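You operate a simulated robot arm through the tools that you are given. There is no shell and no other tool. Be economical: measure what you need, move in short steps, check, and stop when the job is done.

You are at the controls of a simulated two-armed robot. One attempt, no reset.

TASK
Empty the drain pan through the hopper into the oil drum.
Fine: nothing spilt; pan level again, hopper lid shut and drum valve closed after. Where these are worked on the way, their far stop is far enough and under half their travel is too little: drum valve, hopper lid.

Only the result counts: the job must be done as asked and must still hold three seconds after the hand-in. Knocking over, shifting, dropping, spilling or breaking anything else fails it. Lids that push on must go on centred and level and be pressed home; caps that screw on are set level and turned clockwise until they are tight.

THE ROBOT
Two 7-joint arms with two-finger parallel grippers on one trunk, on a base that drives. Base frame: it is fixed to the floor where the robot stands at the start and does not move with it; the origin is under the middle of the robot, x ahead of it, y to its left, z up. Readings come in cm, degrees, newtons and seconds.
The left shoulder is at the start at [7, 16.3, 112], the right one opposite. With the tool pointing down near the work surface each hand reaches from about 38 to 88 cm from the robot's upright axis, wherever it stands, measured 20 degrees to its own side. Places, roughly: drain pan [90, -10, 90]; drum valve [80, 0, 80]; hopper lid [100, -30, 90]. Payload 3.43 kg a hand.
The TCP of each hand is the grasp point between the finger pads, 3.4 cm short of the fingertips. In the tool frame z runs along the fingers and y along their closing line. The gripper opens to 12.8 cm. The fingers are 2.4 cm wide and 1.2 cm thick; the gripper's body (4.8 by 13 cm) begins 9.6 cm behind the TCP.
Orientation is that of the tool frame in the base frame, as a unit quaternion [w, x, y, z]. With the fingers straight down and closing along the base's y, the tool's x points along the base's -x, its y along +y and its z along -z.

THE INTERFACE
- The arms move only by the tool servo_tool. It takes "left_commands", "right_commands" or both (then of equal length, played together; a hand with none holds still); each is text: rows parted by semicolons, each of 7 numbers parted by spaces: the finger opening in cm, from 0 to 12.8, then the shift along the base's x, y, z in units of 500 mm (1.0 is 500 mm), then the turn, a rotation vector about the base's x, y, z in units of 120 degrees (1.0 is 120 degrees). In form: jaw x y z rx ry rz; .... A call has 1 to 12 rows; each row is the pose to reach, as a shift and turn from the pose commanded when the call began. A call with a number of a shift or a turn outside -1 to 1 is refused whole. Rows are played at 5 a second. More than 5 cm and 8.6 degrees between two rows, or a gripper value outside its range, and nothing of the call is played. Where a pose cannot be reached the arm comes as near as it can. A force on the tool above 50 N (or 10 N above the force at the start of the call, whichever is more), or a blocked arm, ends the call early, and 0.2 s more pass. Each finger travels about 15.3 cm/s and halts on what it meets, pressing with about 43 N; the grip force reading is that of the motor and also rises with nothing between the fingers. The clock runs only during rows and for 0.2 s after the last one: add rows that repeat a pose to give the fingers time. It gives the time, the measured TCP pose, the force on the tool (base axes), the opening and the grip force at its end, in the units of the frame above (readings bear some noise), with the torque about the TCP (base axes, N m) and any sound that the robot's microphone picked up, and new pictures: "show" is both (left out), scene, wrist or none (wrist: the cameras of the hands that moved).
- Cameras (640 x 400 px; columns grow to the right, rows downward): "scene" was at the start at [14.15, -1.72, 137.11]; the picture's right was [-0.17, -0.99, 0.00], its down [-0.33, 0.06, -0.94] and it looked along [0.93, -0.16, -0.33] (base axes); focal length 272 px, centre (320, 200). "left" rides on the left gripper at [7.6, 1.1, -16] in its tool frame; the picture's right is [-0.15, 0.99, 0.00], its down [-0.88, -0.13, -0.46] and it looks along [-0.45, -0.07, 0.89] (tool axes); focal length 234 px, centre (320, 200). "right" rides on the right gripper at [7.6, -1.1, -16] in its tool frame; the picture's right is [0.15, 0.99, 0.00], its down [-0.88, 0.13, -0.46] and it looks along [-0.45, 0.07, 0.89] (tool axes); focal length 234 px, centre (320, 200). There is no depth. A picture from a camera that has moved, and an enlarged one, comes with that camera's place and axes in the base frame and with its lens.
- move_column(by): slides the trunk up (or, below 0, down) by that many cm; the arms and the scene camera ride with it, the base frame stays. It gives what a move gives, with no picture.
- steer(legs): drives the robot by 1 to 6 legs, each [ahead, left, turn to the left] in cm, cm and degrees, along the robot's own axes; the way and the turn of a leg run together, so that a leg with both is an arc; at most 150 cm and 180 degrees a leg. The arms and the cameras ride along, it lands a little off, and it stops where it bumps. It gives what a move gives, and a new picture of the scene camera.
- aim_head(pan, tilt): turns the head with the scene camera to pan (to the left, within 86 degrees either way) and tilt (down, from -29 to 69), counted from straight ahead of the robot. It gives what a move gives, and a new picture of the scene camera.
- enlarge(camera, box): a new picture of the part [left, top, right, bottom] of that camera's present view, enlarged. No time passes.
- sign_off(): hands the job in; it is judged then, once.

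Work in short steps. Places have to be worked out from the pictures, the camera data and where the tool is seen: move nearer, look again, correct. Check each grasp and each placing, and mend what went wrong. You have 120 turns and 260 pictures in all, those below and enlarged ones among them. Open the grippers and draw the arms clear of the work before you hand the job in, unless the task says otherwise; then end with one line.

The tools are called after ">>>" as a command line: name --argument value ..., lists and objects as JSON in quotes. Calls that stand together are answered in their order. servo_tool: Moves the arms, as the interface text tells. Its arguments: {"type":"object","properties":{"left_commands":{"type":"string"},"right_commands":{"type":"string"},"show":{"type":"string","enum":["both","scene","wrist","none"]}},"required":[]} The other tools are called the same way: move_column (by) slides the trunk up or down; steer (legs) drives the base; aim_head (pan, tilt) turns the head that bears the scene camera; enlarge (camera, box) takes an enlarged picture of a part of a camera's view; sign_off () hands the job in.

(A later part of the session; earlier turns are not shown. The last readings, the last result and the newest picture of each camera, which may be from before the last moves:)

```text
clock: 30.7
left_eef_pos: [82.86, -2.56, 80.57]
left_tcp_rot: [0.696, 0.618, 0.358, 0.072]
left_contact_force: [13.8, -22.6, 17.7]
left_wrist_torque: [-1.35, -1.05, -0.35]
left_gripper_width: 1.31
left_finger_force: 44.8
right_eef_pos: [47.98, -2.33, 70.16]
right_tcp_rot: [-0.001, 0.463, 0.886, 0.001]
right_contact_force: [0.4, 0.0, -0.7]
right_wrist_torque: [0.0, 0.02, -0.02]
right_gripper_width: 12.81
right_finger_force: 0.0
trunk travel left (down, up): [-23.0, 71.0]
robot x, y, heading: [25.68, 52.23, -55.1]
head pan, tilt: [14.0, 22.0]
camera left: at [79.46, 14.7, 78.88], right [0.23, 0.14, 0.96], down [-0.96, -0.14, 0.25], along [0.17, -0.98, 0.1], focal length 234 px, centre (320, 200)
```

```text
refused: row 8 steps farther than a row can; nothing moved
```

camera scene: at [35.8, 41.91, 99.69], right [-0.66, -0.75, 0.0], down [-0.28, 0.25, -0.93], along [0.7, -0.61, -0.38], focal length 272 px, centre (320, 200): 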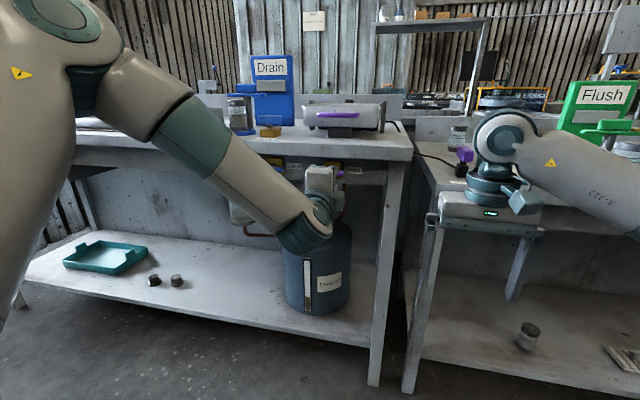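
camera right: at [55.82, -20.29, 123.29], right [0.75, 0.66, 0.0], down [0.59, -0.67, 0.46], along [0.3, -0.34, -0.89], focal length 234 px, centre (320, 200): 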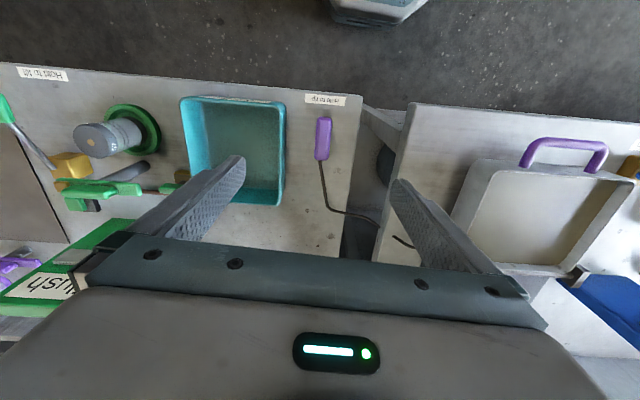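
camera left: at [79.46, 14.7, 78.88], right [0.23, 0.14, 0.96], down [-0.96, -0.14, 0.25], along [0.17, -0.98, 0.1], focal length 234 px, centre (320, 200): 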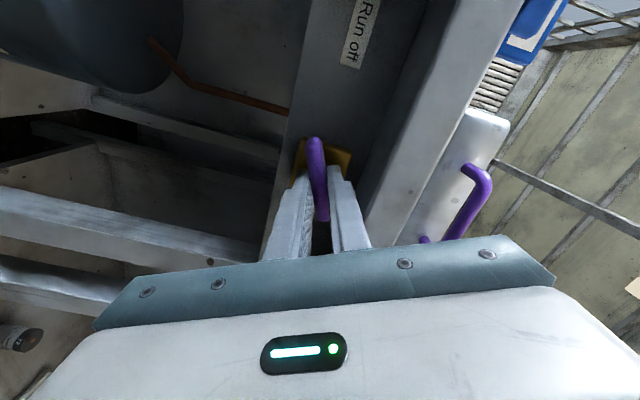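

>>> servo_tool --left_commands "0 0.003 -0.004 0.004 -0.0386 0.0543 0; 0 0.005 -0.007 0.008 -0.0772 0.1087 0; 0 0.005 -0.007 0.008 -0.1158 0.163 0; 0 0.005 -0.007 0.01 -0.1544 0.2173 0; 0 0.005 -0.007 0.01 -0.193 0.2717 0; 0 0.005 -0.007 0.01 -0.2316 0.326 0; 0 0.005 -0.007 0.01 -0.2702 0.3803 0; 0 0.005 -0.007 0.01 -0.3088 0.4346 0; 0 0.005 -0.007 0.01 -0.3088 0.4346 0" --show "wrist"

```text
clock: 32.9
left_eef_pos: [83.33, -2.6, 81.12]
left_tcp_rot: [0.624, 0.338, 0.634, -0.308]
left_contact_force: [2.2, 6.6, -4.6]
left_wrist_torque: [-0.13, -0.18, 1.49]
left_gripper_width: 1.28
left_finger_force: 45.3
left hand out of reach, approached as far as the arm can: row 7, 8, 9
right_eef_pos: [48.17, -2.1, 70.28]
right_tcp_rot: [-0.001, 0.462, 0.887, 0.0]
right_contact_force: [-0.6, -0.4, -0.3]
right_wrist_torque: [0.05, -0.02, -0.04]
right_gripper_width: 12.79
right_finger_force: 0.1
trunk travel left (down, up): [-23.0, 71.0]
robot x, y, heading: [26.08, 51.92, -54.8]
head pan, tilt: [14.0, 22.0]
stopped in row 9 (left hand): the force on the tool passed its limit (the readings are from after the stop); the commanded pose is now the measured one
camera left: at [74.99, 11.31, 74.07], right [0.8, 0.57, 0.18], down [-0.38, 0.25, 0.89], along [0.46, -0.78, 0.42], focal length 234 px, centre (320, 200)
```

left: 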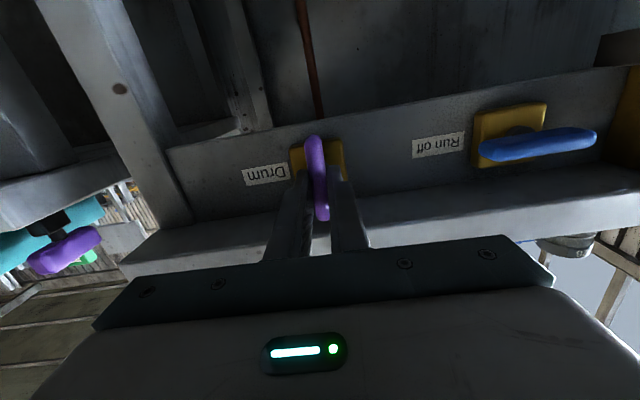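

The bar is now upright, about 88° turned and in line with the pipe. Release, pull straight back and check.

>>> servo_tool --left_commands "4 0 0 0 0 0 0; 4 0 0 0 0 0 0; 4 -0.04 0.057 0 0 0 0; 4 -0.08 0.115 0 0 0 0; 4 -0.12 0.17 0 0 0 0; 4 -0.16 0.225 0 0 0 0; 4 -0.16 0.225 0 0 0 0"

>>> enlarge --camera "left" --box '[220, 40, 440, 220]'

```text
clock: 34.5
left_eef_pos: [75.15, 8.79, 81.23]
left_tcp_rot: [0.624, 0.338, 0.633, -0.309]
left_contact_force: [1.1, -0.3, 0.3]
left_wrist_torque: [0.01, 0.05, -0.05]
left_gripper_width: 3.97
left_finger_force: 0.0
right_eef_pos: [48.0, -2.22, 70.27]
right_tcp_rot: [-0.001, 0.462, 0.887, 0.0]
right_contact_force: [0.4, -0.2, -0.2]
right_wrist_torque: [0.01, 0.0, -0.01]
right_gripper_width: 12.79
right_finger_force: 0.0
trunk travel left (down, up): [-23.0, 71.0]
robot x, y, heading: [25.66, 52.63, -54.9]
head pan, tilt: [14.0, 22.0]
camera scene: at [35.8, 42.02, 99.71], right [-0.66, -0.76, 0.0], down [-0.28, 0.25, -0.93], along [0.7, -0.61, -0.37], focal length 272 px, centre (320, 200)
camera left: at [66.84, 22.72, 74.16], right [0.8, 0.57, 0.18], down [-0.38, 0.26, 0.89], along [0.46, -0.78, 0.42], focal length 234 px, centre (320, 200)
```

scene: 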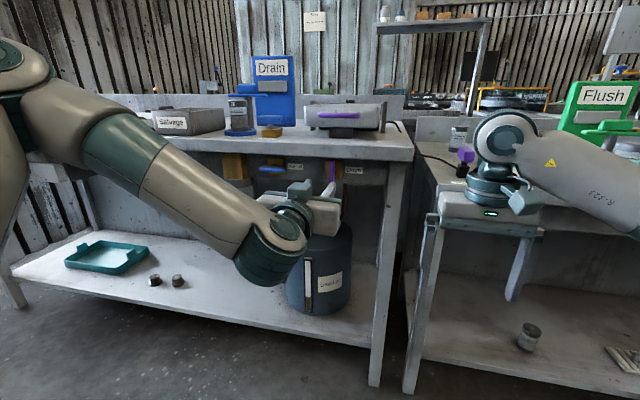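
left: 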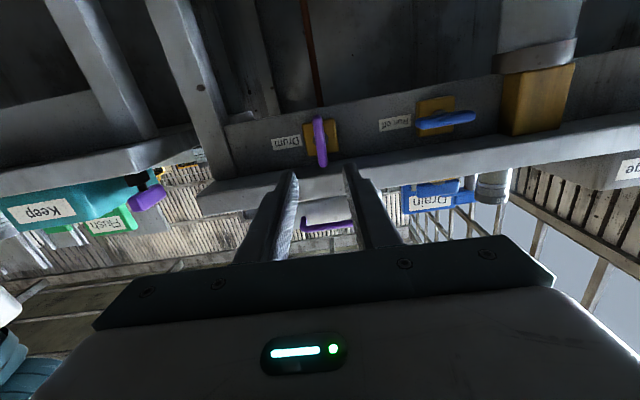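

```text
2.22 times, centred on (330, 130) of left
camera zoom: at [66.84, 22.72, 74.16], right [0.8, 0.57, 0.18], down [-0.38, 0.26, 0.89], along [0.46, -0.78, 0.42], focal length 520 px, centre (298, 356)
```

zoom: 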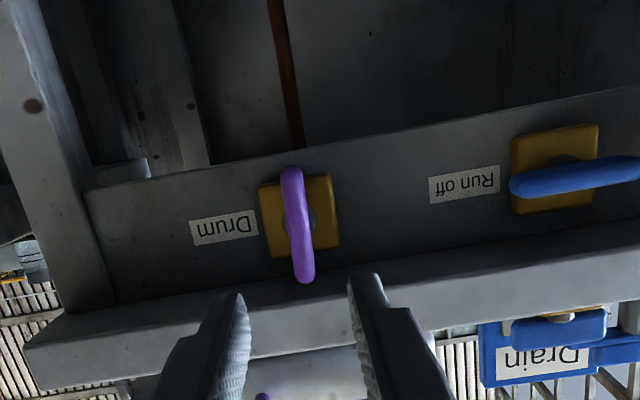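

Drum valve is open. Now raise the trunk back up, tip the left hand to point down again.

>>> move_column --by 37

>>> servo_tool --left_commands "4 0 0 0 0.055 0.039 0; 4 0 0 0 0.111 0.079 0; 4 0 0 0 0.166 0.118 0; 4 0 0 0 0.222 0.158 0; 4 0 0 0 0.277 0.197 0; 4 0 0 0 0.333 0.237 0; 4 0 0 0 0.389 0.276 0; 4 0 0 0 0.444 0.316 0; 4 0 0 0 0.5 0.355 0; 4 0 0 0 0.555 0.395 0; 4 0 0 0 0.611 0.434 0; 4 0 0 0 0.611 0.434 0" --show "scene"

```text
clock: 38.1
left_eef_pos: [75.16, 8.68, 118.22]
left_tcp_rot: [0.624, 0.339, 0.633, -0.308]
left_contact_force: [0.5, -0.7, -0.5]
left_wrist_torque: [0.04, 0.03, -0.01]
left_gripper_width: 3.98
left_finger_force: 0.1
right_eef_pos: [48.12, -2.1, 107.18]
right_tcp_rot: [-0.001, 0.462, 0.887, 0.001]
right_contact_force: [0.2, -0.8, -0.1]
right_wrist_torque: [0.02, 0.01, 0.03]
right_gripper_width: 12.8
right_finger_force: 0.0
trunk travel left (down, up): [-60.0, 34.0]
robot x, y, heading: [25.99, 52.12, -54.9]
head pan, tilt: [14.0, 22.0]
```

```text
clock: 40.7
left_eef_pos: [75.15, 8.78, 118.15]
left_tcp_rot: [-0.012, 0.473, 0.881, 0.007]
left_contact_force: [1.1, 0.7, -1.0]
left_wrist_torque: [0.01, 0.01, 0.02]
left_gripper_width: 3.94
left_finger_force: 0.1
right_eef_pos: [48.09, -2.06, 107.15]
right_tcp_rot: [-0.001, 0.462, 0.887, 0.0]
right_contact_force: [-0.6, 1.2, -0.2]
right_wrist_torque: [0.01, -0.01, 0.02]
right_gripper_width: 12.82
right_finger_force: 0.0
trunk travel left (down, up): [-60.0, 34.0]
robot x, y, heading: [25.82, 52.5, -55.0]
head pan, tilt: [14.0, 22.0]
camera scene: at [35.8, 42.11, 136.72], right [-0.66, -0.76, 0.0], down [-0.28, 0.24, -0.93], along [0.7, -0.61, -0.37], focal length 272 px, centre (320, 200)
```

scene: 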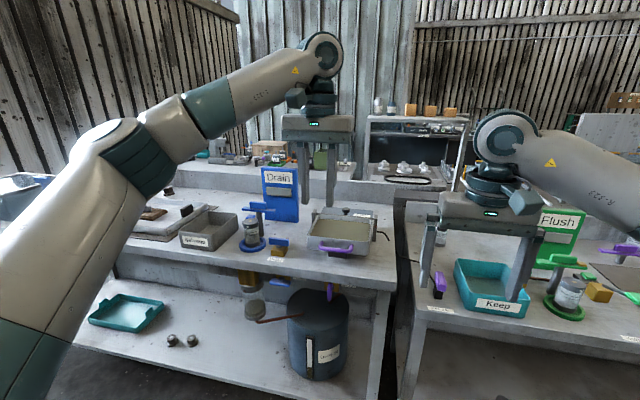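

Drive forward 29 cm to the working position.

>>> steer --legs '[[29, 0, 0]]'

>>> aim_head --pan 14 --tilt 38

>>> enlarge --camera "left" --box '[200, 60, 440, 260]'

```text
clock: 42.6
left_eef_pos: [90.94, -14.27, 118.2]
left_tcp_rot: [-0.013, 0.474, 0.88, 0.007]
left_contact_force: [0.0, -0.6, -0.4]
left_wrist_torque: [0.01, 0.01, 0.02]
left_gripper_width: 4.0
left_finger_force: 0.1
right_eef_pos: [63.91, -25.1, 107.16]
right_tcp_rot: [0.0, 0.465, 0.886, 0.001]
right_contact_force: [0.2, -0.4, 0.2]
right_wrist_torque: [0.02, 0.0, -0.01]
right_gripper_width: 12.81
right_finger_force: 0.0
trunk travel left (down, up): [-60.0, 34.0]
robot x, y, heading: [41.93, 29.26, -54.9]
head pan, tilt: [14.0, 22.0]
camera scene: at [51.81, 19.07, 136.71], right [-0.66, -0.75, 0.0], down [-0.28, 0.25, -0.93], along [0.7, -0.61, -0.37], focal length 272 px, centre (320, 200)
```

scene: 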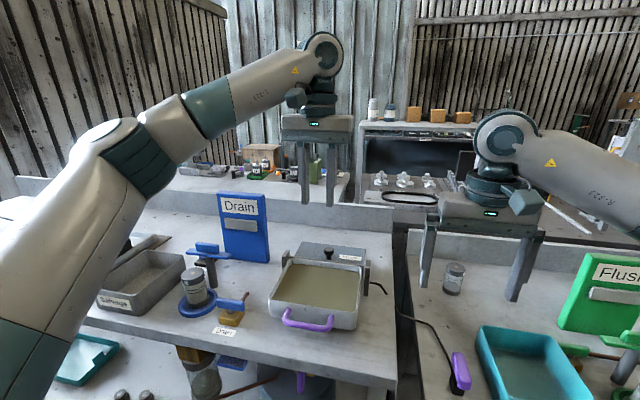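

```text
clock: 43.4
left_eef_pos: [91.1, -14.38, 118.3]
left_tcp_rot: [-0.012, 0.474, 0.88, 0.007]
left_contact_force: [-0.3, 0.1, -0.4]
left_wrist_torque: [0.02, 0.02, 0.03]
left_gripper_width: 3.97
left_finger_force: 0.1
right_eef_pos: [64.01, -25.11, 107.21]
right_tcp_rot: [-0.001, 0.465, 0.886, 0.0]
right_contact_force: [0.3, -0.2, -0.4]
right_wrist_torque: [-0.01, -0.01, 0.04]
right_gripper_width: 12.81
right_finger_force: 0.1
trunk travel left (down, up): [-60.0, 34.0]
robot x, y, heading: [41.51, 29.55, -55.3]
head pan, tilt: [14.0, 38.0]
camera scene: at [51.31, 19.51, 134.2], right [-0.66, -0.75, 0.0], down [-0.46, 0.4, -0.79], along [0.59, -0.52, -0.62], focal length 272 px, centre (320, 200)
```

scene: 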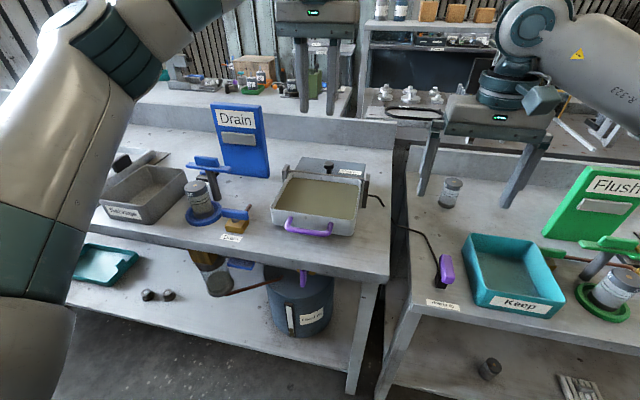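

```text
2.00 times, centred on (320, 160) of left
camera zoom: at [88.1, -7.8, 134.46], right [0.91, 0.42, 0.0], down [0.38, -0.82, 0.43], along [0.18, -0.39, -0.9], focal length 468 px, centre (320, 280)
```

zoom: 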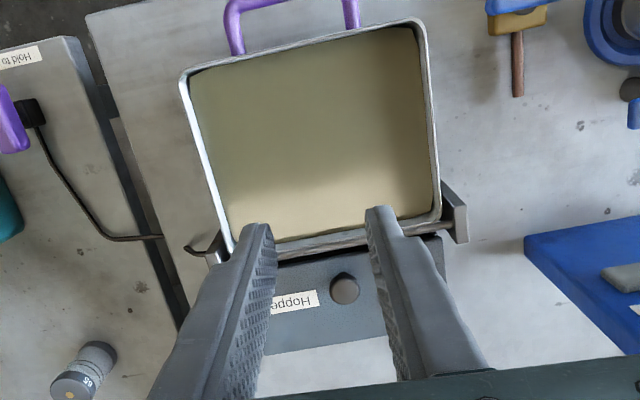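

Enlarge the scene view of the hopper lid to find the knob and hinge.

>>> enlarge --camera "scene" --box '[260, 145, 390, 240]'

```text
4.21 times, centred on (325, 192) of scene
camera zoom: at [51.31, 19.51, 134.2], right [-0.66, -0.75, 0.0], down [-0.46, 0.4, -0.79], along [0.59, -0.52, -0.62], focal length 1147 px, centre (299, 232)
```

zoom: 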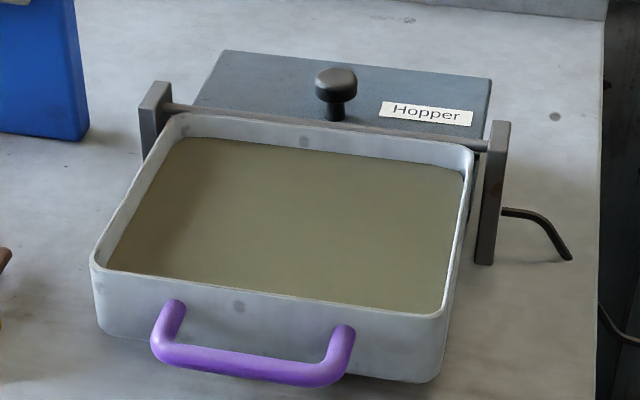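

Knob ≈[98.2,-24.8,95.6]. Move the left hand above it, jaws 6 cm.

>>> servo_tool --left_commands "6 0.03 -0.042 -0.06 0 0 0; 6 0.06 -0.084 -0.12 0 0 0; 6 0.09 -0.126 -0.18 0 0 0; 6 0.12 -0.168 -0.23 0 0 0; 6 0.142 -0.208 -0.28 0 0 0; 6 0.142 -0.208 -0.28 0 0 0"

>>> enlarge --camera "left" --box '[200, 100, 440, 280]'

>>> enlarge --camera "scene" --box '[260, 125, 390, 220]'

```text
clock: 44.8
left_eef_pos: [98.35, -24.63, 104.26]
left_tcp_rot: [-0.012, 0.474, 0.88, 0.007]
left_contact_force: [-0.1, -0.2, 0.1]
left_wrist_torque: [-0.03, -0.02, -0.01]
left_gripper_width: 5.98
left_finger_force: 0.0
right_eef_pos: [64.02, -25.03, 107.26]
right_tcp_rot: [-0.002, 0.464, 0.886, 0.0]
right_contact_force: [0.5, -0.2, 0.6]
right_wrist_torque: [0.0, 0.0, -0.01]
right_gripper_width: 12.81
right_finger_force: 0.0
trunk travel left (down, up): [-60.0, 34.0]
robot x, y, heading: [41.92, 29.52, -55.1]
head pan, tilt: [14.0, 38.0]
camera scene: at [51.33, 19.58, 134.2], right [-0.66, -0.75, 0.0], down [-0.46, 0.4, -0.79], along [0.59, -0.52, -0.62], focal length 272 px, centre (320, 200)
camera left: at [95.45, -18.03, 120.47], right [0.91, 0.42, 0.0], down [0.38, -0.82, 0.43], along [0.18, -0.39, -0.9], focal length 234 px, centre (320, 200)
```

scene: 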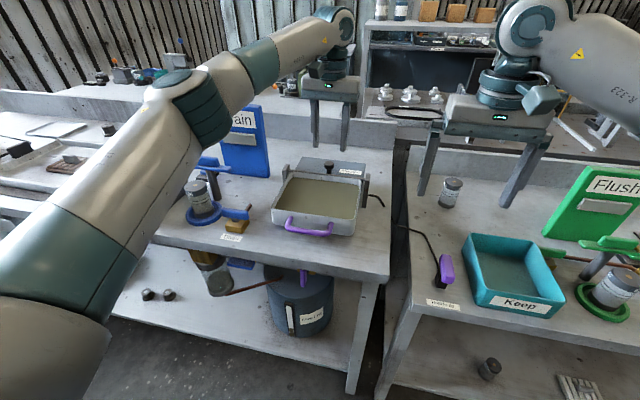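
left: 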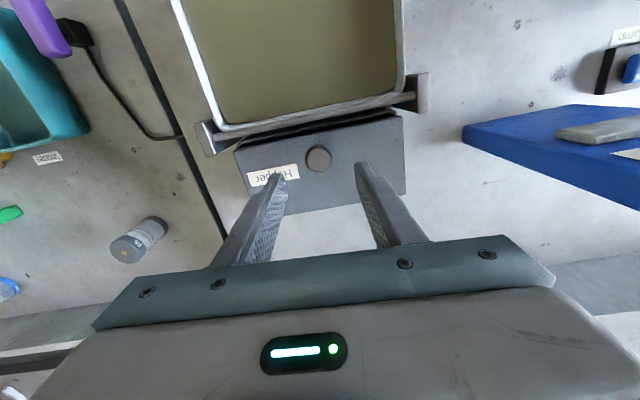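

```text
2.22 times, centred on (320, 190) of left
camera zoom: at [95.45, -18.03, 120.47], right [0.91, 0.42, 0.0], down [0.38, -0.82, 0.43], along [0.18, -0.39, -0.9], focal length 520 px, centre (320, 222)
```

zoom: 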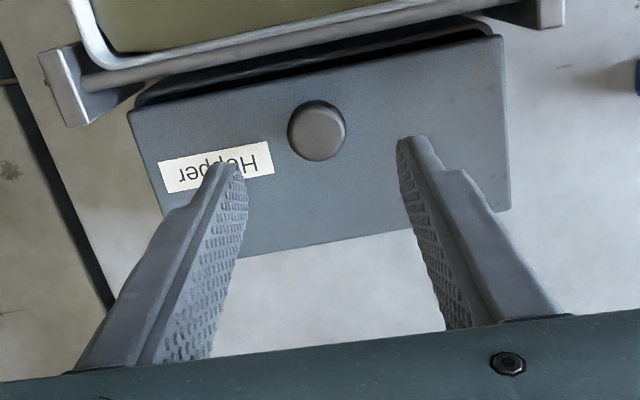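

```text
4.21 times, centred on (325, 172) of scene
camera zoom: at [51.33, 19.58, 134.2], right [-0.66, -0.75, 0.0], down [-0.46, 0.4, -0.79], along [0.59, -0.52, -0.62], focal length 1147 px, centre (299, 316)
```

zoom: 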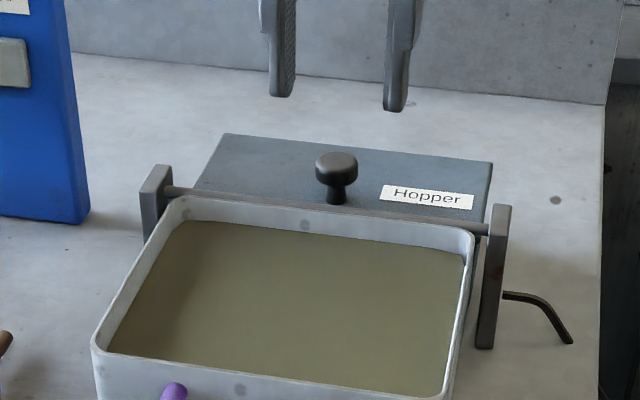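

Knob top is ≈[97.9,-24.0,97], lid top ≈94. Descend to TCP z 98 around the knob and grip it.

>>> servo_tool --left_commands "6 -0.009 0.012 -0.04 0 0 0; 6 -0.009 0.012 -0.08 0 0 0; 6 -0.009 0.012 -0.125 0 0 0; 6 -0.009 0.012 -0.125 0 0 0" --show "wrist"

>>> enlarge --camera "scene" --box '[260, 125, 390, 220]'

```text
clock: 45.8
left_eef_pos: [97.74, -24.16, 97.86]
left_tcp_rot: [-0.011, 0.474, 0.881, 0.008]
left_contact_force: [0.0, 0.6, -0.8]
left_wrist_torque: [0.0, -0.01, 0.05]
left_gripper_width: 6.01
left_finger_force: 0.0
right_eef_pos: [63.97, -25.09, 107.27]
right_tcp_rot: [-0.001, 0.464, 0.886, 0.001]
right_contact_force: [-0.5, -0.9, -0.4]
right_wrist_torque: [-0.04, 0.01, -0.04]
right_gripper_width: 12.8
right_finger_force: 0.0
trunk travel left (down, up): [-60.0, 34.0]
robot x, y, heading: [41.89, 28.94, -55.4]
head pan, tilt: [14.0, 38.0]
camera left: at [94.77, -17.55, 114.17], right [0.91, 0.42, 0.0], down [0.38, -0.82, 0.43], along [0.18, -0.39, -0.9], focal length 234 px, centre (320, 200)
```

left: 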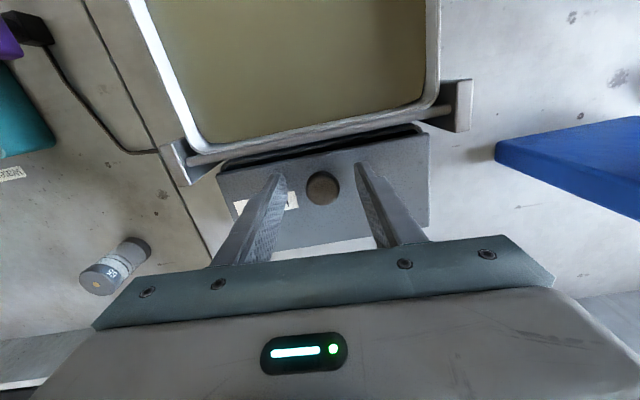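

```text
4.21 times, centred on (325, 172) of scene
camera zoom: at [51.29, 19.52, 134.2], right [-0.66, -0.75, 0.0], down [-0.46, 0.4, -0.79], along [0.59, -0.52, -0.62], focal length 1147 px, centre (299, 316)
```

zoom: 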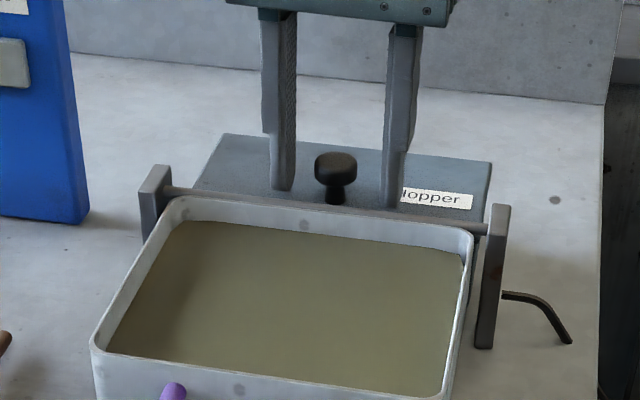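

Knob is between the fingers. Close on it and lift gently 1 cm to feel.

>>> servo_tool --left_commands "0 0 0 0 0 0 0; 0 0 0 0 0 0 0; 0 0 0 0 0 0 0; 0 0 0 0.01 0 0 0; 0 0 0 0.02 0 0 0" --show "wrist"

>>> enlarge --camera "scene" --box '[260, 125, 390, 220]'

```text
clock: 47.0
left_eef_pos: [97.89, -24.13, 98.55]
left_tcp_rot: [-0.014, 0.475, 0.88, 0.008]
left_contact_force: [6.1, 4.8, -17.8]
left_wrist_torque: [1.09, 0.51, -0.03]
left_gripper_width: 2.7
left_finger_force: 45.2
right_eef_pos: [64.27, -25.17, 107.08]
right_tcp_rot: [-0.002, 0.464, 0.886, 0.0]
right_contact_force: [-0.1, 0.0, 0.1]
right_wrist_torque: [0.02, 0.01, -0.01]
right_gripper_width: 12.8
right_finger_force: 0.0
trunk travel left (down, up): [-60.0, 34.0]
robot x, y, heading: [41.88, 29.16, -55.3]
head pan, tilt: [14.0, 38.0]
camera left: at [95.08, -17.71, 114.85], right [0.91, 0.42, 0.0], down [0.38, -0.82, 0.43], along [0.18, -0.39, -0.9], focal length 234 px, centre (320, 200)
```

left: 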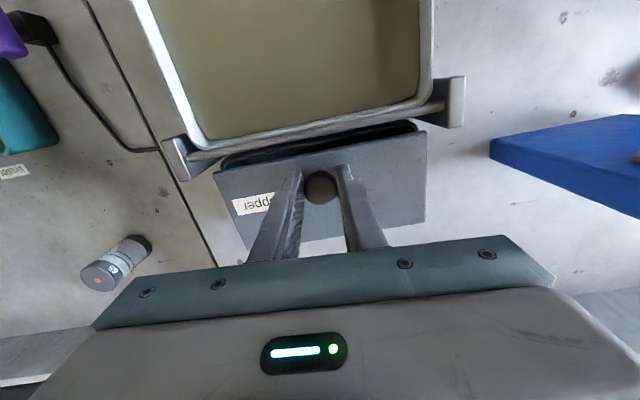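

```text
4.21 times, centred on (325, 172) of scene
camera zoom: at [51.62, 19.37, 134.13], right [-0.66, -0.75, 0.0], down [-0.47, 0.41, -0.79], along [0.59, -0.52, -0.62], focal length 1147 px, centre (299, 316)
```

zoom: 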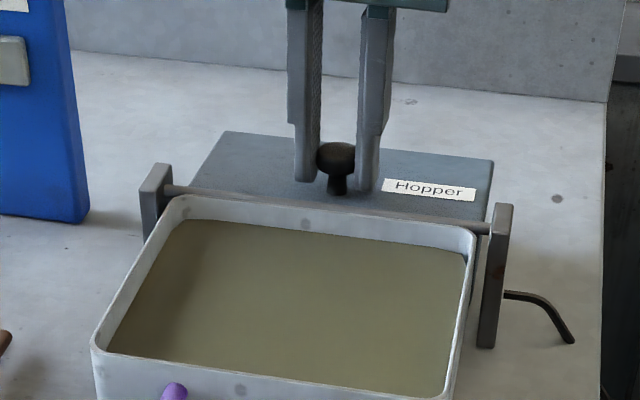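

Gripped; lifting meets a turning resistance about the bench direction. The knob is near the lid's front edge (lid N from 74.3 to 83.8), so it hinges at the back. Following the arc needs more reach, so I release, rise 6 cm, and drive 7 cm closer.

>>> servo_tool --left_commands "0 0 0 -0.014 0 0 0; 6 0 0 -0.014 0 0 0; 6 0 0 -0.014 0 0 0; 6 0 0 0.04 0 0 0; 6 0 0 0.1 0 0 0; 6 0 0 0.12 0 0 0" --show "none"

>>> steer --legs '[[7, 0, 0.5]]'

>>> enlarge --camera "left" --box '[200, 100, 440, 280]'

```text
clock: 48.4
left_eef_pos: [97.64, -24.27, 105.06]
left_tcp_rot: [-0.011, 0.474, 0.88, 0.008]
left_contact_force: [-0.1, 0.4, 1.2]
left_wrist_torque: [-0.04, -0.01, -0.02]
left_gripper_width: 6.01
left_finger_force: 0.0
right_eef_pos: [64.13, -25.17, 107.21]
right_tcp_rot: [-0.001, 0.464, 0.886, 0.001]
right_contact_force: [0.2, -1.6, 0.0]
right_wrist_torque: [0.02, 0.04, 0.01]
right_gripper_width: 12.82
right_finger_force: 0.1
trunk travel left (down, up): [-60.0, 34.0]
robot x, y, heading: [42.12, 29.47, -55.1]
head pan, tilt: [14.0, 38.0]
```

```text
clock: 49.4
left_eef_pos: [102.35, -29.49, 105.0]
left_tcp_rot: [-0.013, 0.47, 0.883, 0.008]
left_contact_force: [0.3, -0.3, 0.7]
left_wrist_torque: [0.0, 0.0, 0.0]
left_gripper_width: 5.99
left_finger_force: 0.1
right_eef_pos: [68.68, -30.72, 107.26]
right_tcp_rot: [-0.001, 0.459, 0.888, 0.001]
right_contact_force: [0.6, -0.4, -0.1]
right_wrist_torque: [0.02, -0.02, -0.03]
right_gripper_width: 12.81
right_finger_force: 0.1
trunk travel left (down, up): [-60.0, 34.0]
robot x, y, heading: [46.15, 23.86, -54.6]
head pan, tilt: [14.0, 38.0]
camera scene: at [55.54, 13.73, 134.19], right [-0.65, -0.76, 0.0], down [-0.47, 0.4, -0.79], along [0.6, -0.51, -0.62], focal length 272 px, centre (320, 200)
```

scene: 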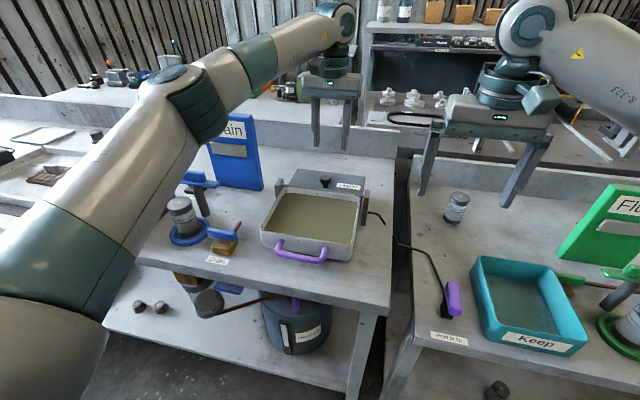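

```text
2.22 times, centred on (320, 190) of left
camera zoom: at [99.31, -23.05, 121.15], right [0.9, 0.43, 0.0], down [0.39, -0.81, 0.43], along [0.18, -0.39, -0.9], focal length 520 px, centre (320, 222)
```

zoom: 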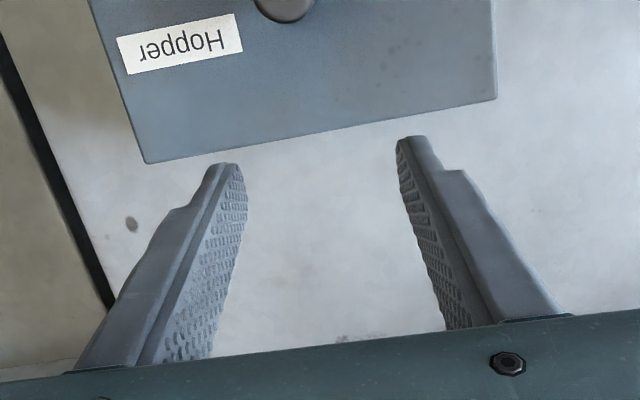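

Go back to the knob (97.8,-24.1), aligned with the lid edge, and regrip.

>>> servo_tool --left_commands "6 -0.046 0.054 0 0 0 0.006; 6 -0.091 0.107 0 0 0 0.0125; 6 -0.091 0.107 -0.07 0 0 0.0125; 6 -0.091 0.107 -0.13 0 0 0.0125; 6 -0.091 0.107 -0.13 0 0 0.0125; 0 -0.091 0.107 -0.13 0 0 0.0125; 0 -0.091 0.107 -0.13 0 0 0.0125; 0 -0.091 0.107 -0.13 0 0 0.0125" --show "wrist"

```text
clock: 51.2
left_eef_pos: [98.03, -24.14, 98.31]
left_tcp_rot: [-0.013, 0.458, 0.889, 0.008]
left_contact_force: [4.4, 4.8, 0.2]
left_wrist_torque: [0.21, -0.13, 0.02]
left_gripper_width: 2.69
left_finger_force: 44.6
right_eef_pos: [68.69, -30.71, 107.19]
right_tcp_rot: [0.0, 0.459, 0.888, 0.0]
right_contact_force: [0.5, -0.9, -0.2]
right_wrist_torque: [-0.01, 0.04, 0.01]
right_gripper_width: 12.78
right_finger_force: 0.1
trunk travel left (down, up): [-60.0, 34.0]
robot x, y, heading: [46.14, 23.22, -54.3]
head pan, tilt: [14.0, 38.0]
camera left: at [94.83, -17.81, 114.48], right [0.89, 0.46, 0.0], down [0.41, -0.8, 0.43], along [0.19, -0.38, -0.9], focal length 234 px, centre (320, 200)
```

left: 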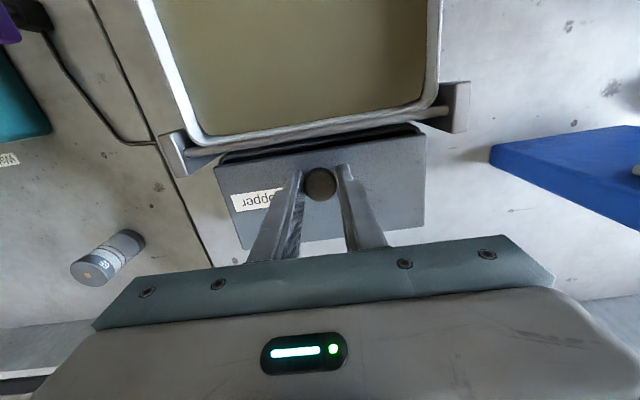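

Follow the lid's arc for about 20° and check.

>>> servo_tool --left_commands "0 0.009 -0.013 0.025 0 0 0; 0 0.015 -0.02 0.037 0 0 0; 0 0.021 -0.03 0.047 0 0 0; 0 0.021 -0.03 0.047 0 0 0" --show "wrist"

>>> enlarge --camera "scene" --box '[260, 125, 390, 220]'

```text
clock: 52.2
left_eef_pos: [98.89, -25.47, 100.8]
left_tcp_rot: [-0.012, 0.458, 0.889, 0.007]
left_contact_force: [-4.9, 18.5, -6.3]
left_wrist_torque: [1.46, 0.79, -0.03]
left_gripper_width: 2.7
left_finger_force: 44.8
right_eef_pos: [68.63, -30.46, 107.43]
right_tcp_rot: [0.0, 0.46, 0.888, -0.001]
right_contact_force: [0.6, -0.3, 0.7]
right_wrist_torque: [0.01, -0.02, 0.01]
right_gripper_width: 12.77
right_finger_force: 0.0
trunk travel left (down, up): [-60.0, 34.0]
robot x, y, heading: [46.47, 23.24, -54.7]
head pan, tilt: [14.0, 38.0]
camera left: at [95.74, -19.04, 116.95], right [0.89, 0.45, 0.0], down [0.41, -0.8, 0.43], along [0.19, -0.38, -0.9], focal length 234 px, centre (320, 200)
```

left: 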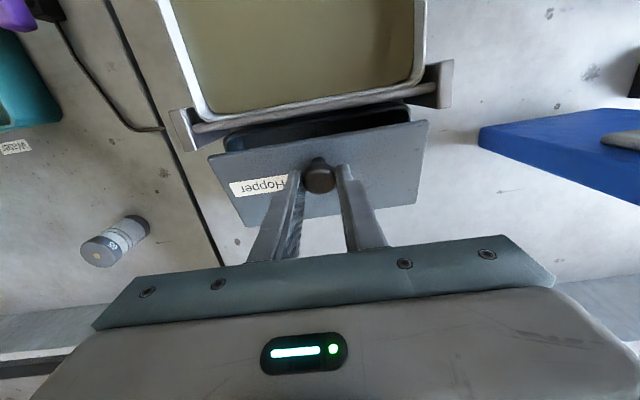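

```text
4.21 times, centred on (325, 172) of scene
camera zoom: at [55.53, 14.02, 134.21], right [-0.65, -0.76, 0.0], down [-0.47, 0.4, -0.79], along [0.6, -0.51, -0.62], focal length 1147 px, centre (299, 316)
```

zoom: 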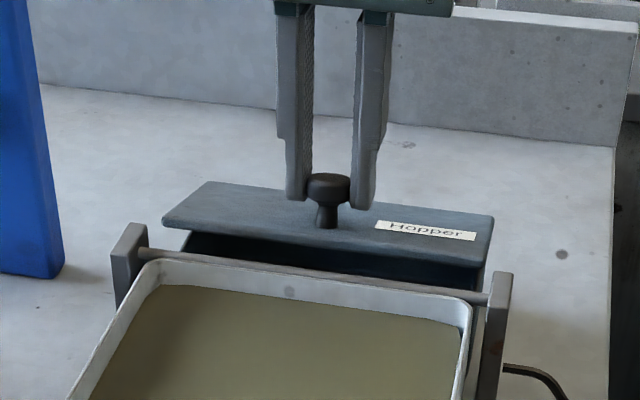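

Lid hinges at the back and the mouth shows. Continue the arc to about 60°.

>>> servo_tool --left_commands "0 0.006 -0.009 0.01 0 0 0; 0 0.013 -0.0186 0.02 0 0 0; 0 0.02 -0.029 0.028 0 0 0; 0 0.028 -0.04 0.036 0 0 0; 0 0.036 -0.051 0.042 0 0 0; 0 0.045 -0.063 0.047 0 0 0; 0 0.053 -0.075 0.05 0 0 0; 0 0.062 -0.087 0.053 0 0 0; 0 0.062 -0.087 0.053 0 0 0" --show "wrist"

>>> enlarge --camera "scene" --box '[260, 125, 390, 220]'

```text
clock: 54.2
left_eef_pos: [101.85, -30.18, 103.61]
left_tcp_rot: [-0.013, 0.46, 0.888, 0.007]
left_contact_force: [-0.1, 1.0, -0.2]
left_wrist_torque: [0.01, 0.0, -0.03]
left_gripper_width: 0.0
left_finger_force: 32.8
right_eef_pos: [68.52, -30.77, 107.18]
right_tcp_rot: [-0.001, 0.461, 0.887, 0.001]
right_contact_force: [-0.2, 0.0, 0.1]
right_wrist_torque: [0.0, -0.01, -0.02]
right_gripper_width: 12.8
right_finger_force: 0.1
trunk travel left (down, up): [-60.0, 34.0]
robot x, y, heading: [46.01, 23.72, -54.7]
head pan, tilt: [14.0, 38.0]
camera left: at [98.69, -23.7, 119.64], right [0.89, 0.45, 0.0], down [0.41, -0.8, 0.43], along [0.19, -0.39, -0.9], focal length 234 px, centre (320, 200)
```

left: 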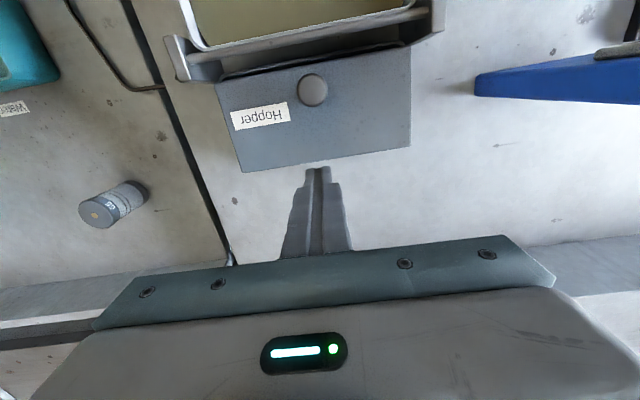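

```text
4.21 times, centred on (325, 172) of scene
camera zoom: at [55.46, 13.73, 134.19], right [-0.65, -0.76, 0.0], down [-0.47, 0.4, -0.79], along [0.6, -0.51, -0.62], focal length 1147 px, centre (299, 316)
```

zoom: 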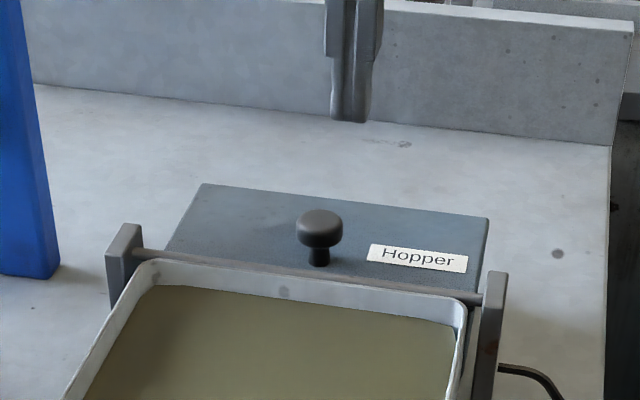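

It slipped off and the lid fell shut (no harm). I'll regrip with the hand pitched forward 40°, deeper on the knob, so it can turn along with the lid.

>>> servo_tool --left_commands "6 -0.02 0.03 0.02 -0.054 -0.039 0; 6 -0.05 0.07 0.02 -0.109 -0.077 0; 6 -0.08 0.12 0.02 -0.163 -0.116 0; 6 -0.11 0.165 0.01 -0.218 -0.154 0; 6 -0.137 0.206 -0.006 -0.272 -0.193 0; 6 -0.137 0.206 -0.006 -0.272 -0.193 0" --show "wrist"

>>> enlarge --camera "scene" --box '[260, 115, 390, 210]'

```text
clock: 55.6
left_eef_pos: [95.05, -19.63, 103.02]
left_tcp_rot: [0.292, 0.433, 0.84, -0.15]
left_contact_force: [1.2, -0.2, 0.0]
left_wrist_torque: [0.0, -0.01, -0.02]
left_gripper_width: 6.04
left_finger_force: 0.0
right_eef_pos: [68.58, -30.77, 107.21]
right_tcp_rot: [0.0, 0.459, 0.888, 0.001]
right_contact_force: [0.4, -0.9, 1.4]
right_wrist_torque: [0.01, 0.01, 0.04]
right_gripper_width: 12.78
right_finger_force: 0.0
trunk travel left (down, up): [-60.0, 34.0]
robot x, y, heading: [46.01, 23.24, -54.7]
head pan, tilt: [14.0, 38.0]
camera left: at [86.83, -6.11, 110.88], right [0.87, 0.48, 0.09], down [0.13, -0.41, 0.9], along [0.47, -0.78, -0.42], focal length 234 px, centre (320, 200)
```

left: 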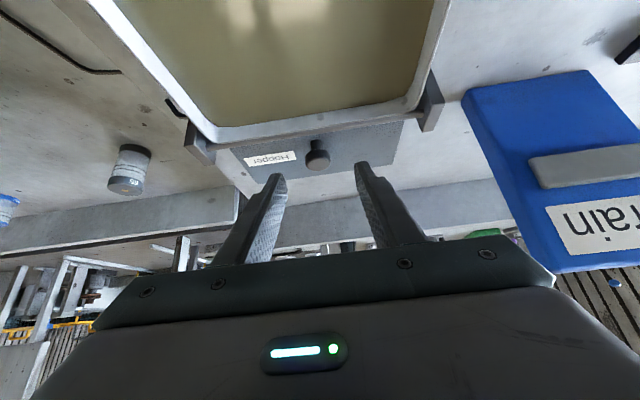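

```text
4.21 times, centred on (325, 162) of scene
camera zoom: at [55.51, 13.74, 134.19], right [-0.65, -0.76, 0.0], down [-0.47, 0.4, -0.79], along [0.6, -0.51, -0.62], focal length 1147 px, centre (299, 358)
```

zoom: 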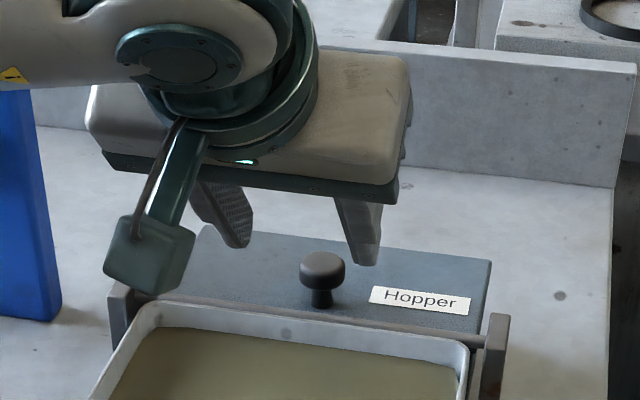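

Aligned over the knob. Advance ~8 cm along the finger direction and grip.

>>> servo_tool --left_commands "6 0.027 -0.041 -0.062 0 0 0; 6 0.053 -0.081 -0.122 0 0 0; 6 0.053 -0.081 -0.122 0 0 0" --show "wrist"

>>> enlarge --camera "scene" --box '[260, 115, 390, 210]'

```text
clock: 56.4
left_eef_pos: [97.89, -23.73, 97.45]
left_tcp_rot: [0.295, 0.431, 0.839, -0.153]
left_contact_force: [0.8, 2.4, 17.6]
left_wrist_torque: [0.05, -0.26, 0.2]
left_gripper_width: 5.96
left_finger_force: 0.1
right_eef_pos: [68.48, -30.51, 107.34]
right_tcp_rot: [0.0, 0.459, 0.888, 0.0]
right_contact_force: [0.2, -0.5, 0.0]
right_wrist_torque: [0.01, -0.04, 0.0]
right_gripper_width: 12.77
right_finger_force: 0.0
trunk travel left (down, up): [-60.0, 34.0]
robot x, y, heading: [46.02, 23.41, -54.4]
head pan, tilt: [14.0, 38.0]
camera left: at [89.65, -10.04, 105.09], right [0.87, 0.48, 0.09], down [0.13, -0.4, 0.91], along [0.47, -0.78, -0.41], focal length 234 px, centre (320, 200)
```

left: 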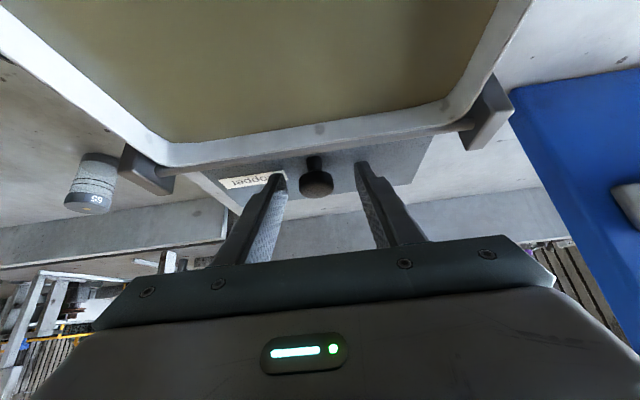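

```text
4.21 times, centred on (325, 162) of scene
camera zoom: at [55.34, 13.99, 134.25], right [-0.65, -0.76, 0.0], down [-0.47, 0.4, -0.79], along [0.6, -0.51, -0.61], focal length 1147 px, centre (299, 358)
```

zoom: 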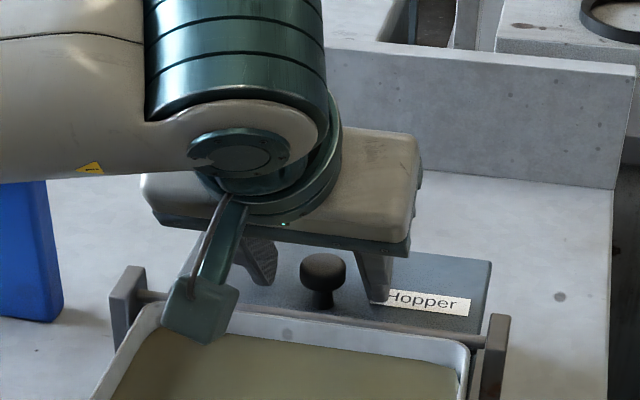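

Fingers just touch the lid with the knob between them. Close and follow the arc to 48° with the hand turning along.

>>> servo_tool --left_commands "6 0 0 0.006 0 0 0; 0 0 0 0.006 0 0 0; 0 0 0 0.006 0 0 0; 0 0 0 0.006 0 0 0; 0 0.0065 -0.0092 0.0216 0.0543 0.0386 0; 0 0.0148 -0.0208 0.0414 0.1087 0.0772 0; 0 0.0244 -0.0344 0.059 0.163 0.1158 0; 0 0.0356 -0.05 0.0742 0.2173 0.1544 0; 0 0.0477 -0.0672 0.0864 0.2717 0.193 0; 0 0.0608 -0.0856 0.0958 0.326 0.2316 0; 0 0.0608 -0.0856 0.0958 0.326 0.2316 0" --show "wrist"

>>> enlarge --camera "scene" --box '[260, 115, 390, 210]'

```text
clock: 58.8
left_eef_pos: [100.72, -27.77, 102.02]
left_tcp_rot: [-0.075, 0.457, 0.885, 0.041]
left_contact_force: [2.0, -1.6, 17.3]
left_wrist_torque: [-0.8, -0.34, 0.41]
left_gripper_width: 2.71
left_finger_force: 45.0
right_eef_pos: [68.57, -30.59, 107.41]
right_tcp_rot: [-0.001, 0.459, 0.888, 0.0]
right_contact_force: [0.4, 0.0, -0.3]
right_wrist_torque: [-0.02, -0.02, -0.01]
right_gripper_width: 12.81
right_finger_force: 0.0
trunk travel left (down, up): [-60.0, 34.0]
robot x, y, heading: [46.27, 23.44, -54.5]
head pan, tilt: [14.0, 38.0]
camera left: at [98.82, -23.31, 119.01], right [0.89, 0.46, -0.02], down [0.44, -0.85, 0.3], along [0.12, -0.28, -0.95], focal length 234 px, centre (320, 200)
```

left: 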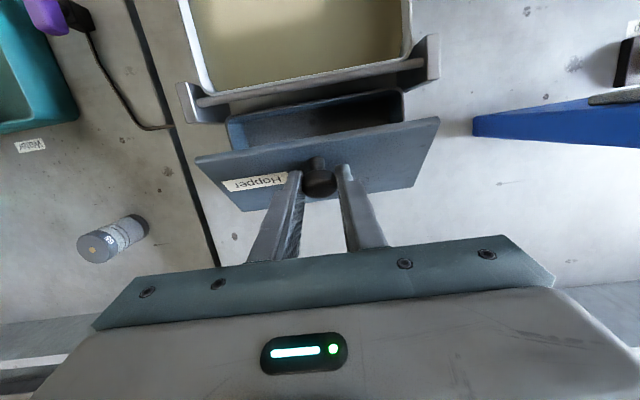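

```text
4.21 times, centred on (325, 162) of scene
camera zoom: at [55.39, 13.93, 134.21], right [-0.65, -0.76, 0.0], down [-0.47, 0.4, -0.79], along [0.6, -0.51, -0.61], focal length 1147 px, centre (299, 358)
```

zoom: 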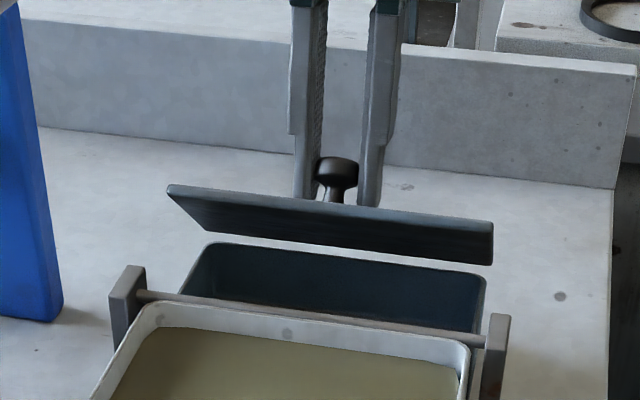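

Lid is ~45° open and firmly held. Continue the arc toward the far stop.

>>> servo_tool --left_commands "0 0.0137 -0.0192 0.012 0.0543 0.0386 0; 0 0.0277 -0.039 0.0186 0.1087 0.0772 0; 0 0.0418 -0.0588 0.02 0.163 0.1158 0; 0 0.0418 -0.0588 0.02 0.163 0.1158 0" --show "wrist"

>>> enlarge --camera "scene" --box '[260, 115, 390, 210]'

```text
clock: 59.8
left_eef_pos: [99.96, -26.86, 100.84]
left_tcp_rot: [-0.169, 0.447, 0.874, 0.088]
left_contact_force: [36.6, 3.8, -16.9]
left_wrist_torque: [-0.38, -0.59, -0.3]
left_gripper_width: 2.72
left_finger_force: 45.3
left hand out of reach, approached as far as the arm can: row 1, 2, 3, 4
right_eef_pos: [69.33, -30.79, 107.08]
right_tcp_rot: [-0.003, 0.459, 0.889, -0.002]
right_contact_force: [0.7, 0.5, -0.2]
right_wrist_torque: [0.0, 0.02, 0.02]
right_gripper_width: 12.78
right_finger_force: 0.0
trunk travel left (down, up): [-60.0, 34.0]
robot x, y, heading: [46.26, 23.93, -54.5]
head pan, tilt: [14.0, 38.0]
camera left: at [100.23, -25.4, 118.43], right [0.88, 0.47, -0.05], down [0.47, -0.88, 0.09], along [0.0, -0.11, -0.99], focal length 234 px, centre (320, 200)
```

left: 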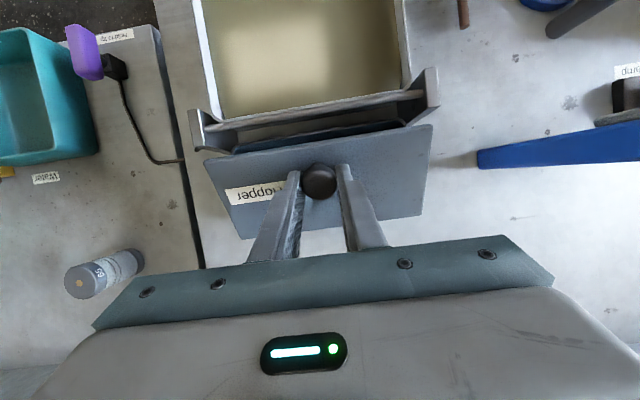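

```text
4.21 times, centred on (325, 162) of scene
camera zoom: at [56.29, 13.73, 134.09], right [-0.65, -0.76, 0.0], down [-0.47, 0.4, -0.78], along [0.6, -0.51, -0.62], focal length 1147 px, centre (299, 358)
```

zoom: 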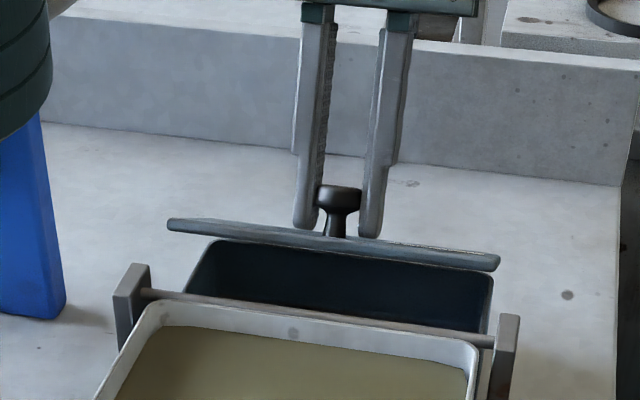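

The arm runs out of reach with the hand tilting back. I'll lower the lid gently, release, and come 6 cm closer before retrying with more forward pitch.

>>> servo_tool --left_commands "0 -0.008 0.012 -0.01 -0.05 -0.035 0; 0 -0.016 0.024 -0.025 -0.1 -0.07 0; 0 -0.026 0.038 -0.04 -0.15 -0.106 0; 0 -0.038 0.054 -0.056 -0.2 -0.142 0; 0 -0.038 0.054 -0.056 -0.2 -0.142 0" --show "wrist"

>>> enlarge --camera "scene" --box '[260, 115, 390, 210]'

```text
clock: 61.0
left_eef_pos: [98.23, -24.38, 98.05]
left_tcp_rot: [0.062, 0.454, 0.888, -0.031]
left_contact_force: [46.8, -3.0, -15.0]
left_wrist_torque: [0.05, -0.62, -0.19]
left_gripper_width: 2.68
left_finger_force: 44.6
right_eef_pos: [69.42, -30.87, 106.98]
right_tcp_rot: [-0.005, 0.459, 0.888, -0.001]
right_contact_force: [-0.1, 0.3, -0.1]
right_wrist_torque: [0.03, 0.01, -0.03]
right_gripper_width: 12.79
right_finger_force: 0.1
trunk travel left (down, up): [-60.0, 34.0]
robot x, y, heading: [45.93, 23.54, -54.5]
head pan, tilt: [14.0, 38.0]
camera left: at [93.47, -15.93, 112.81], right [0.89, 0.46, 0.02], down [0.37, -0.73, 0.57], along [0.28, -0.5, -0.82], focal length 234 px, centre (320, 200)
```

left: 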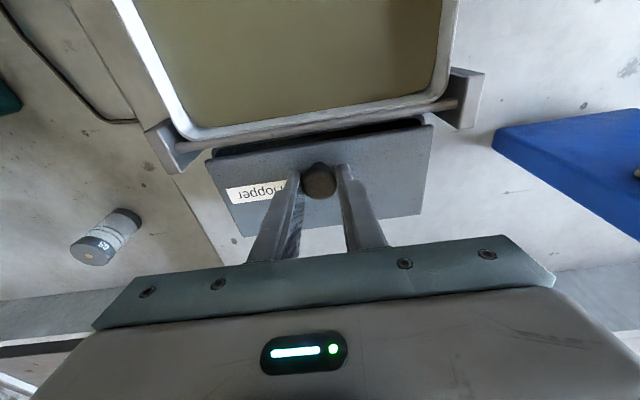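

```text
4.21 times, centred on (325, 162) of scene
camera zoom: at [56.39, 13.56, 134.11], right [-0.65, -0.76, 0.0], down [-0.47, 0.4, -0.78], along [0.59, -0.51, -0.62], focal length 1147 px, centre (299, 358)
```

zoom: 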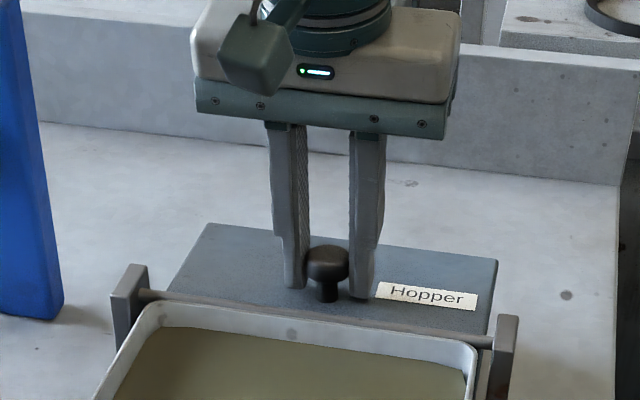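

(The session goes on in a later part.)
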